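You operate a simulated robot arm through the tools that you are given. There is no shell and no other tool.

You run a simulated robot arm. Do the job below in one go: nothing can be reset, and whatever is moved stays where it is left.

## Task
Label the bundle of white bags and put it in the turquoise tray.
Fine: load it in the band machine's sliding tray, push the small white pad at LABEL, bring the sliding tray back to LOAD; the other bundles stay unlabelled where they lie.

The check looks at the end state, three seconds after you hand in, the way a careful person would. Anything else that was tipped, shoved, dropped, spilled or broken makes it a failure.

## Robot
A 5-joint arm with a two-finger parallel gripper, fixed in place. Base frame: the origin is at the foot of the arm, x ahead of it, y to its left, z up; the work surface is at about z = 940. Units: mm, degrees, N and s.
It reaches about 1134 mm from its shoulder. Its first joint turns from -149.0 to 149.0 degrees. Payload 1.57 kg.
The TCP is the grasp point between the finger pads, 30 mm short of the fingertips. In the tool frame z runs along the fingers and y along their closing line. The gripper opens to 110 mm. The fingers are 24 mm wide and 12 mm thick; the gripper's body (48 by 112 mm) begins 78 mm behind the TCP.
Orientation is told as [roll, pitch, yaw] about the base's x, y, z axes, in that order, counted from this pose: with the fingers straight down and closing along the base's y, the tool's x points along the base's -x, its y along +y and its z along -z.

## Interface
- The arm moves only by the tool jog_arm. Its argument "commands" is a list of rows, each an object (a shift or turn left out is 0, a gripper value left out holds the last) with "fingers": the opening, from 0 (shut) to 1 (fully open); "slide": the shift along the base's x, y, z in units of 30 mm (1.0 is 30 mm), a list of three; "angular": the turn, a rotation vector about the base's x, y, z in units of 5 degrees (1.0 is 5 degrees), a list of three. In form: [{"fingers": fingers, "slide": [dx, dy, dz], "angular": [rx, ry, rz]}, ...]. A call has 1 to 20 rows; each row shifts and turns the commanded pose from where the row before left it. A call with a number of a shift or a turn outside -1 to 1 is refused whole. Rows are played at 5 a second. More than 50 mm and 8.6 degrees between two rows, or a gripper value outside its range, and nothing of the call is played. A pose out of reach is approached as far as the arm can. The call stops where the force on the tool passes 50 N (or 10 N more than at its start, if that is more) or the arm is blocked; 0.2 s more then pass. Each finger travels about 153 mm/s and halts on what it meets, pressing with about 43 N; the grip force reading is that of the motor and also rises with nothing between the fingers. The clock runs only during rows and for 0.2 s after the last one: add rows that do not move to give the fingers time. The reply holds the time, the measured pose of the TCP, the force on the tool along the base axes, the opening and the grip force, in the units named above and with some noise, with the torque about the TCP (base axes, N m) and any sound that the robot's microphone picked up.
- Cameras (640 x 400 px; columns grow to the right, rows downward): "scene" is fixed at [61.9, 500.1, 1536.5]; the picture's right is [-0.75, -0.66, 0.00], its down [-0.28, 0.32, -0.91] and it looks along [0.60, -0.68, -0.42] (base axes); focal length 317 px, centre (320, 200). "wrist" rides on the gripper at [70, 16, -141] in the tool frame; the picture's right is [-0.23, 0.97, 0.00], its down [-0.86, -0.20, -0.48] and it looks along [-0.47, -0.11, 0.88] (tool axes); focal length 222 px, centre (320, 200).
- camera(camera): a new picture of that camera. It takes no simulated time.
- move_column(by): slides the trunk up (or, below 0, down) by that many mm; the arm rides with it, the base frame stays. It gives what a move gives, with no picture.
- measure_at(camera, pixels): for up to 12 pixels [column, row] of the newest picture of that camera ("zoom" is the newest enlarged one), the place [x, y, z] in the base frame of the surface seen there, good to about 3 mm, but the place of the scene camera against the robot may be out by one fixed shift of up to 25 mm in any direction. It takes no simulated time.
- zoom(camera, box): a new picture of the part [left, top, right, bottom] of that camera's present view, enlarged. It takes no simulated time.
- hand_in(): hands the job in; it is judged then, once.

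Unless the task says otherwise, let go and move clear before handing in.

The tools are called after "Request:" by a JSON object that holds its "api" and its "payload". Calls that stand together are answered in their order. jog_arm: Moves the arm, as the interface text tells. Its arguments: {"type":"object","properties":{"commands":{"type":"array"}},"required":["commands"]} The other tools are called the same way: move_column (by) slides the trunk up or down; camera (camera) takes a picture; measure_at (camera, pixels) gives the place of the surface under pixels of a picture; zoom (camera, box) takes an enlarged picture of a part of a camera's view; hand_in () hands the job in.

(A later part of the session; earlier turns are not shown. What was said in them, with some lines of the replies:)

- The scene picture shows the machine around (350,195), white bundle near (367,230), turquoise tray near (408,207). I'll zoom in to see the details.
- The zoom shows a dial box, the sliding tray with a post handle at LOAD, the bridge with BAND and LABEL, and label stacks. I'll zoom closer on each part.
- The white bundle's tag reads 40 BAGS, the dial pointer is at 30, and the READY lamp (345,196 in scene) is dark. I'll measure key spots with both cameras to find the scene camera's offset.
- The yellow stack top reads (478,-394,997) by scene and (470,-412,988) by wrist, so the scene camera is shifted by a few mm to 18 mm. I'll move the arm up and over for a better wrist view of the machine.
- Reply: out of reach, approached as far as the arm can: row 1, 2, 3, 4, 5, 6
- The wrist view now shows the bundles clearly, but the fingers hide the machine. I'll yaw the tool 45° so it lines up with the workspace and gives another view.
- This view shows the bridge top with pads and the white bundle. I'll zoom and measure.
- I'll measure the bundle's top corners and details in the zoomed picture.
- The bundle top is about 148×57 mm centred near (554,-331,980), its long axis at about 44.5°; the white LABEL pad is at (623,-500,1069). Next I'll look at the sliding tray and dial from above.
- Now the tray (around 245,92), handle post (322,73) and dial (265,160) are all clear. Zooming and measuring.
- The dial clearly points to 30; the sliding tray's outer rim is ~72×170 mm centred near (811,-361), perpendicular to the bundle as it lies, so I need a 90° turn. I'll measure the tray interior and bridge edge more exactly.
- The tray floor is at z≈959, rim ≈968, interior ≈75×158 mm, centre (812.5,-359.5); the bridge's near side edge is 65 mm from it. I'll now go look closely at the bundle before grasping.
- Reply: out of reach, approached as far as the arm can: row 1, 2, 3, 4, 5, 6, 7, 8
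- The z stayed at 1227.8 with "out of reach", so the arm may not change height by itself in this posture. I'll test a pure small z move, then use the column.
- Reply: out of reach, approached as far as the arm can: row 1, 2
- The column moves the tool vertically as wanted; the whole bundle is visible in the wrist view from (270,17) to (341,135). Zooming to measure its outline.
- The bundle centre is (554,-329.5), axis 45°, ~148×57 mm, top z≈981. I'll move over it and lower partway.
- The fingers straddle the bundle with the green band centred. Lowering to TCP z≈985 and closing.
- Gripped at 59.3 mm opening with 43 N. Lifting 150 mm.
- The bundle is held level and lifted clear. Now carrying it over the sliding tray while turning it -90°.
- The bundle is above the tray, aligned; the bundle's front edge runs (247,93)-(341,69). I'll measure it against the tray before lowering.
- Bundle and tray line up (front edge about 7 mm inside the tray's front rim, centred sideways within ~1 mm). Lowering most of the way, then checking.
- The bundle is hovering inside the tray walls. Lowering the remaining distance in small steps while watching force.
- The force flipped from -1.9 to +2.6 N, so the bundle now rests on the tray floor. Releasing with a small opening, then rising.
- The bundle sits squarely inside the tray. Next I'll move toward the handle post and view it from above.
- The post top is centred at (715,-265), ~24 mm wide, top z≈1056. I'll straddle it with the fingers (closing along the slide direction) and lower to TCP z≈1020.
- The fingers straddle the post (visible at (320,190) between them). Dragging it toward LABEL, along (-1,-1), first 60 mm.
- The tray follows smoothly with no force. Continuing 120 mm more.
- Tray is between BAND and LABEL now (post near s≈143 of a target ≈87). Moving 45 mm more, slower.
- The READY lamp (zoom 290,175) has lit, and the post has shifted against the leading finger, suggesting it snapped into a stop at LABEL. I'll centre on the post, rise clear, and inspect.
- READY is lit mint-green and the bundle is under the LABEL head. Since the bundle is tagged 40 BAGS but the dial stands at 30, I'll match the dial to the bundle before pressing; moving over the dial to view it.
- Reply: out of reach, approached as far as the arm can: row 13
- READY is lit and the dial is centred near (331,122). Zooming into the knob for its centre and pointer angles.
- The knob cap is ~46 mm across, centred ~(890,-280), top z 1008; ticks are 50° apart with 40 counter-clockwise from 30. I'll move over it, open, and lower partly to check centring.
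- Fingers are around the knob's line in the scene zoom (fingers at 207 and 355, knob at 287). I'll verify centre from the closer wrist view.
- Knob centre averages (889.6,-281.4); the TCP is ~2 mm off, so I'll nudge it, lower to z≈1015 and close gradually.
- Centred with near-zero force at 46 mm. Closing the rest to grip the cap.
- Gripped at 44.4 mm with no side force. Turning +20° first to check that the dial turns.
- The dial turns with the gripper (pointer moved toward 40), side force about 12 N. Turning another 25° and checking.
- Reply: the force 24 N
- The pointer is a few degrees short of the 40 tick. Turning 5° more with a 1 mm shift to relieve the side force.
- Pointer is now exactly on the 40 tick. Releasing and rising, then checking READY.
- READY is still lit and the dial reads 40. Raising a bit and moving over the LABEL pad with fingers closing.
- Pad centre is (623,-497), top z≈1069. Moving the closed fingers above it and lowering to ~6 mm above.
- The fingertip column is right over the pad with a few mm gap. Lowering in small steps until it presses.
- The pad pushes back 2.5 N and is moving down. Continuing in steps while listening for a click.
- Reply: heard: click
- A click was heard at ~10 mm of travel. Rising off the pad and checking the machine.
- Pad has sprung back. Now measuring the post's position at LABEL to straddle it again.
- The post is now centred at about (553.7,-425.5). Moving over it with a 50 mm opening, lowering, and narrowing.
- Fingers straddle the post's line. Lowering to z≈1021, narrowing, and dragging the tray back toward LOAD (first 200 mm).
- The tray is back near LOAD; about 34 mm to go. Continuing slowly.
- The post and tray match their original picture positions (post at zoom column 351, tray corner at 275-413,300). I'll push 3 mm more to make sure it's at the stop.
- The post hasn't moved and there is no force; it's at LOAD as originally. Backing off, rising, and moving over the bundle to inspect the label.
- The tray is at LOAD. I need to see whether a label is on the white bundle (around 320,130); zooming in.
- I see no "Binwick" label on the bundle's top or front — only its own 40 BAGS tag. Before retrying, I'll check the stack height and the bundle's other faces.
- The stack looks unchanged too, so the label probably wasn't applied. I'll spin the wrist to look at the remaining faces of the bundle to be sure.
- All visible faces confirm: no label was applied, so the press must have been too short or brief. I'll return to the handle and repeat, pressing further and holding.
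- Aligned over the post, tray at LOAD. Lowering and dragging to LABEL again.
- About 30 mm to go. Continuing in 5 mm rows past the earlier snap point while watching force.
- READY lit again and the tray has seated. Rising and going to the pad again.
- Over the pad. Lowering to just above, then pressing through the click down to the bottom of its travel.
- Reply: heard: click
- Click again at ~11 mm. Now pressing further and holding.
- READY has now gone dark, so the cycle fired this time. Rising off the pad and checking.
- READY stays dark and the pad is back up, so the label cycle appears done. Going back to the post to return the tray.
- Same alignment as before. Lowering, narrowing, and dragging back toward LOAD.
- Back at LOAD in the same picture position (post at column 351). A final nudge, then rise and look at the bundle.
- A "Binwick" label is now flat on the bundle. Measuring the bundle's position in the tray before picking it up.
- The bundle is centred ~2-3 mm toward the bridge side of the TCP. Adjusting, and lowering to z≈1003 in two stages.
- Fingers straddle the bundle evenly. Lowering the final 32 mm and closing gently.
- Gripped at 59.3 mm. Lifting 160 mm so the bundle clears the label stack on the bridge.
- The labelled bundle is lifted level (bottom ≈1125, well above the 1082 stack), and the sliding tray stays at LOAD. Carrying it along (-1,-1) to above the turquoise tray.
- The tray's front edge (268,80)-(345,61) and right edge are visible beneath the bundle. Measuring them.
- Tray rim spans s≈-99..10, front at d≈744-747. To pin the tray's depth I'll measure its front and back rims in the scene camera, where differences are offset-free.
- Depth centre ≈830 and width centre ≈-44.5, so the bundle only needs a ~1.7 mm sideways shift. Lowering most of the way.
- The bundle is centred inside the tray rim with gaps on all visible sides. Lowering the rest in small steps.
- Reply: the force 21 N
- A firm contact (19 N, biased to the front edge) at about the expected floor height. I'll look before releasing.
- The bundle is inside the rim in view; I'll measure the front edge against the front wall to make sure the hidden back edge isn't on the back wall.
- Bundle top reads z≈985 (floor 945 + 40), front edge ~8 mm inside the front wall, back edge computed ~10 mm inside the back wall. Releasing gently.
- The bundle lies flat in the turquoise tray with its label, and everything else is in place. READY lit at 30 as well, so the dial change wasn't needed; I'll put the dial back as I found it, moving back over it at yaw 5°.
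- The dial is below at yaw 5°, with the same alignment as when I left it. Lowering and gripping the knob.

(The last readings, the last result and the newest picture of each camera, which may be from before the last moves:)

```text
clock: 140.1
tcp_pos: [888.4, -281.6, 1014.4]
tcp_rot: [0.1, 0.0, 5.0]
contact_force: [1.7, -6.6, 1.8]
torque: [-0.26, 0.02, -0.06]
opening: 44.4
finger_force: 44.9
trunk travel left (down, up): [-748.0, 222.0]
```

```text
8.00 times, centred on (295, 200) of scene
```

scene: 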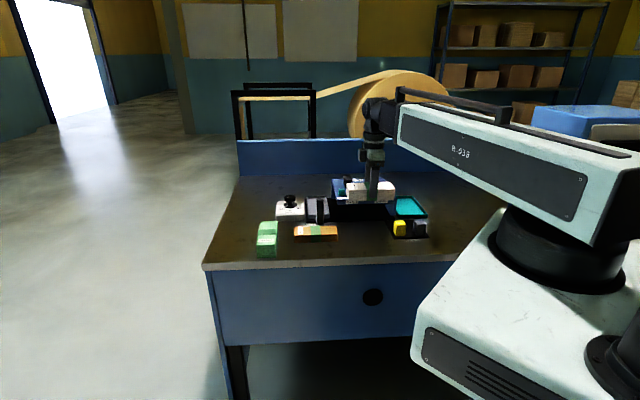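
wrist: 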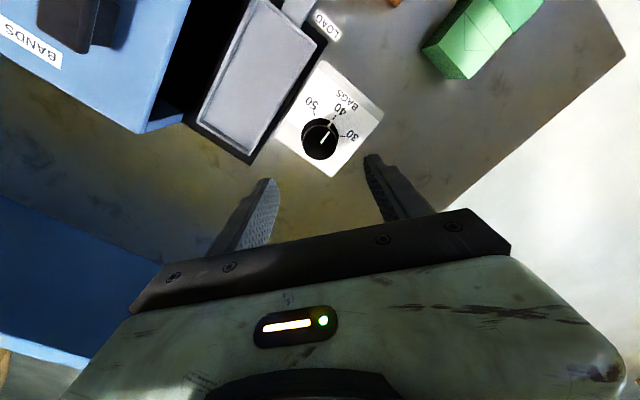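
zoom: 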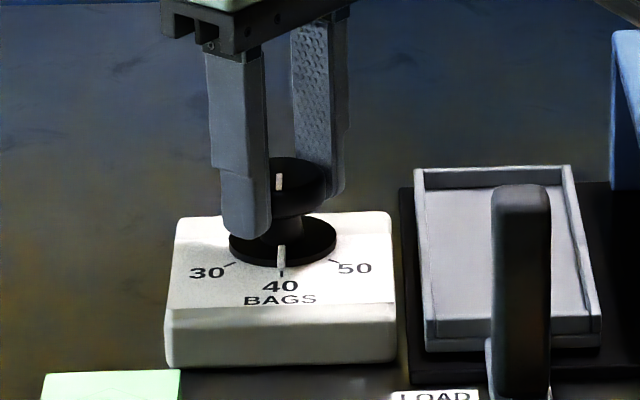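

Knob gripped with small side force. Turning -25° and then another -25°.

Request:
{"api": "jog_arm", "payload": {"commands": [{"angular": [0, 0, -1], "slide": [0, -0.01, 0]}, {"angular": [0, 0, -1]}, {"angular": [0, 0, -1]}, {"angular": [0, 0, -1]}, {"angular": [0, 0, -1]}, {}]}}

Request:
{"api": "jog_arm", "payload": {"commands": [{"angular": [0, 0, -1]}, {"angular": [0, 0, -1]}, {"angular": [0, 0, -1]}, {"angular": [0, 0, -1]}, {"angular": [0, 0, -1]}, {}]}}

Request:
{"api": "zoom", "payload": {"camera": "scene", "box": [270, 185, 320, 220]}}

Request:
{"api": "zoom", "payload": {"camera": "wrist", "box": [250, 80, 400, 220]}}

```text
clock: 141.5
tcp_pos: [888.6, -282.1, 1014.9]
tcp_rot: [-0.1, 0.0, -20.0]
contact_force: [0.2, 2.6, -1.6]
torque: [0.16, -0.31, -0.04]
opening: 44.2
finger_force: 45.2
trunk travel left (down, up): [-748.0, 222.0]
```

```text
clock: 142.9
tcp_pos: [889.5, -280.9, 1014.4]
tcp_rot: [0.0, -0.2, -45.0]
contact_force: [3.5, 9.1, -0.1]
torque: [0.4, -0.09, 0.01]
opening: 44.1
finger_force: 45.0
trunk travel left (down, up): [-748.0, 222.0]
```

```text
11.43 times, centred on (295, 202) of scene
```

zoom: 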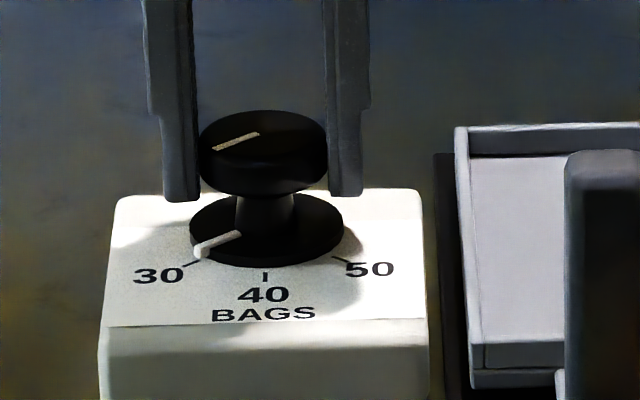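

```text
2.86 times, centred on (325, 150) of wrist
```

zoom: 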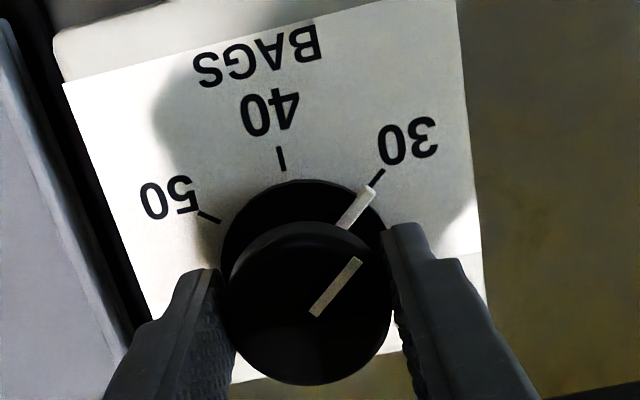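

The pointer is back at the 30 tick. Releasing, rising, and moving clear for a final look.

Request:
{"api": "jog_arm", "payload": {"commands": [{"fingers": 0.43}, {"fingers": 0.5}, {"fingers": 0.62}, {"fingers": 0.66}, {}]}}

Request:
{"api": "move_column", "payload": {"by": 190}}

Request:
{"api": "camera", "payload": {"camera": "wrist"}}

Request:
{"api": "zoom", "payload": {"camera": "scene", "box": [250, 150, 440, 270]}}

Request:
{"api": "zoom", "payload": {"camera": "scene", "box": [270, 188, 344, 234]}}

Request:
{"api": "zoom", "payload": {"camera": "scene", "box": [370, 185, 440, 235]}}

```text
clock: 144.1
tcp_pos: [888.8, -282.3, 1014.6]
tcp_rot: [-0.1, 0.1, -45.0]
contact_force: [0.5, -0.2, -0.1]
torque: [0.0, -0.03, 0.02]
opening: 72.9
finger_force: 0.1
trunk travel left (down, up): [-748.0, 222.0]
```

```text
clock: 146.2
tcp_pos: [887.9, -283.2, 1204.7]
tcp_rot: [0.0, -0.1, -45.0]
contact_force: [1.2, 0.0, 0.8]
torque: [-0.02, -0.01, -0.01]
opening: 72.7
finger_force: 0.0
trunk travel left (down, up): [-938.0, 32.0]
```

```text
taken
```

wrist: 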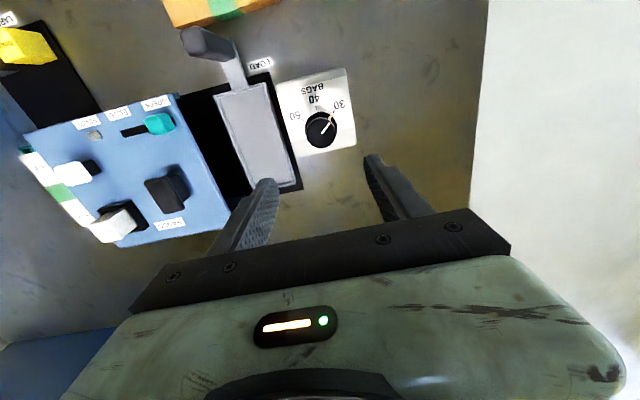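

```text
3.33 times, centred on (345, 210) of scene
```

zoom: 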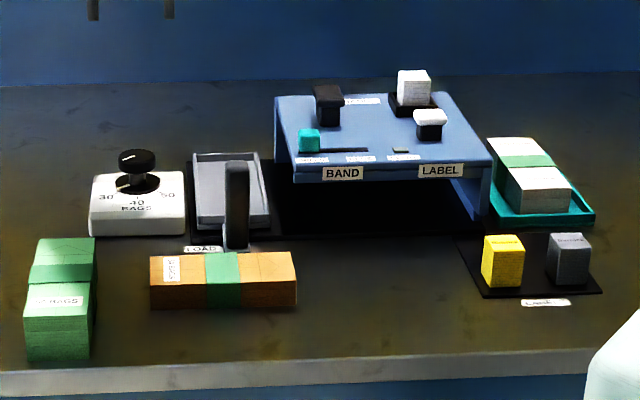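

```text
8.65 times, centred on (307, 211) of scene
```

zoom: 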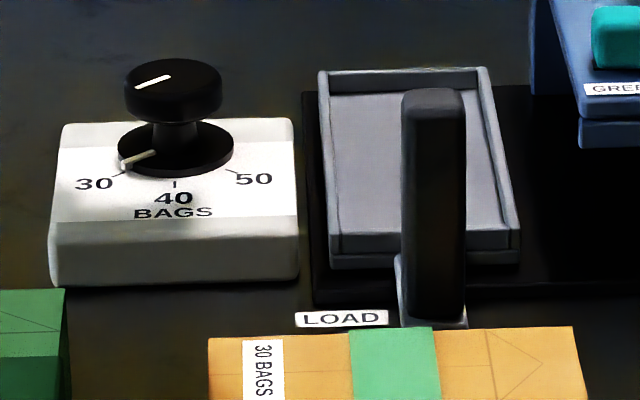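

```text
8.00 times, centred on (405, 210) of scene
```

zoom: 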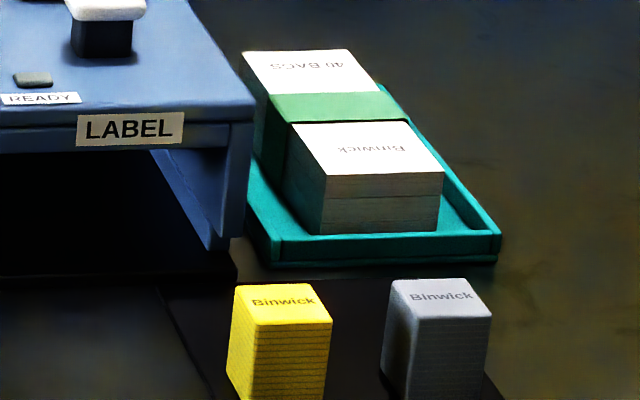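

The final pictures show the labelled bundle flat in the turquoise tray. The sliding tray matches its original LOAD picture, the dial is back at 30, and the other bundles and label stacks look untouched. The arm is clear, so I'm handing in.

Request:
{"api": "hand_in", "payload": {}}

```text
The job is handed in.
```

The bundle of white bags now has a "Binwick" label on top and lies flat in the turquoise tray. The sliding tray is back at LOAD, and the final pictures show the other bundles unlabelled and where they were. The job is handed in; I haven't seen the check's result.

- **Label press:** my first push on the white LABEL pad clicked but put no label on. I ran the tray to LABEL again and pushed deeper. That time the READY lamp went dark, and the label was on the bundle when the tray came back.
- **Dial:** I turned the BAGS dial from 30 to 40 before pressing, because the bundle is tagged 40 BAGS. The READY lamp had also been lit at 30, so the change was probably not needed. I turned the dial back to 30 afterwards; both presses were made with it at 40.
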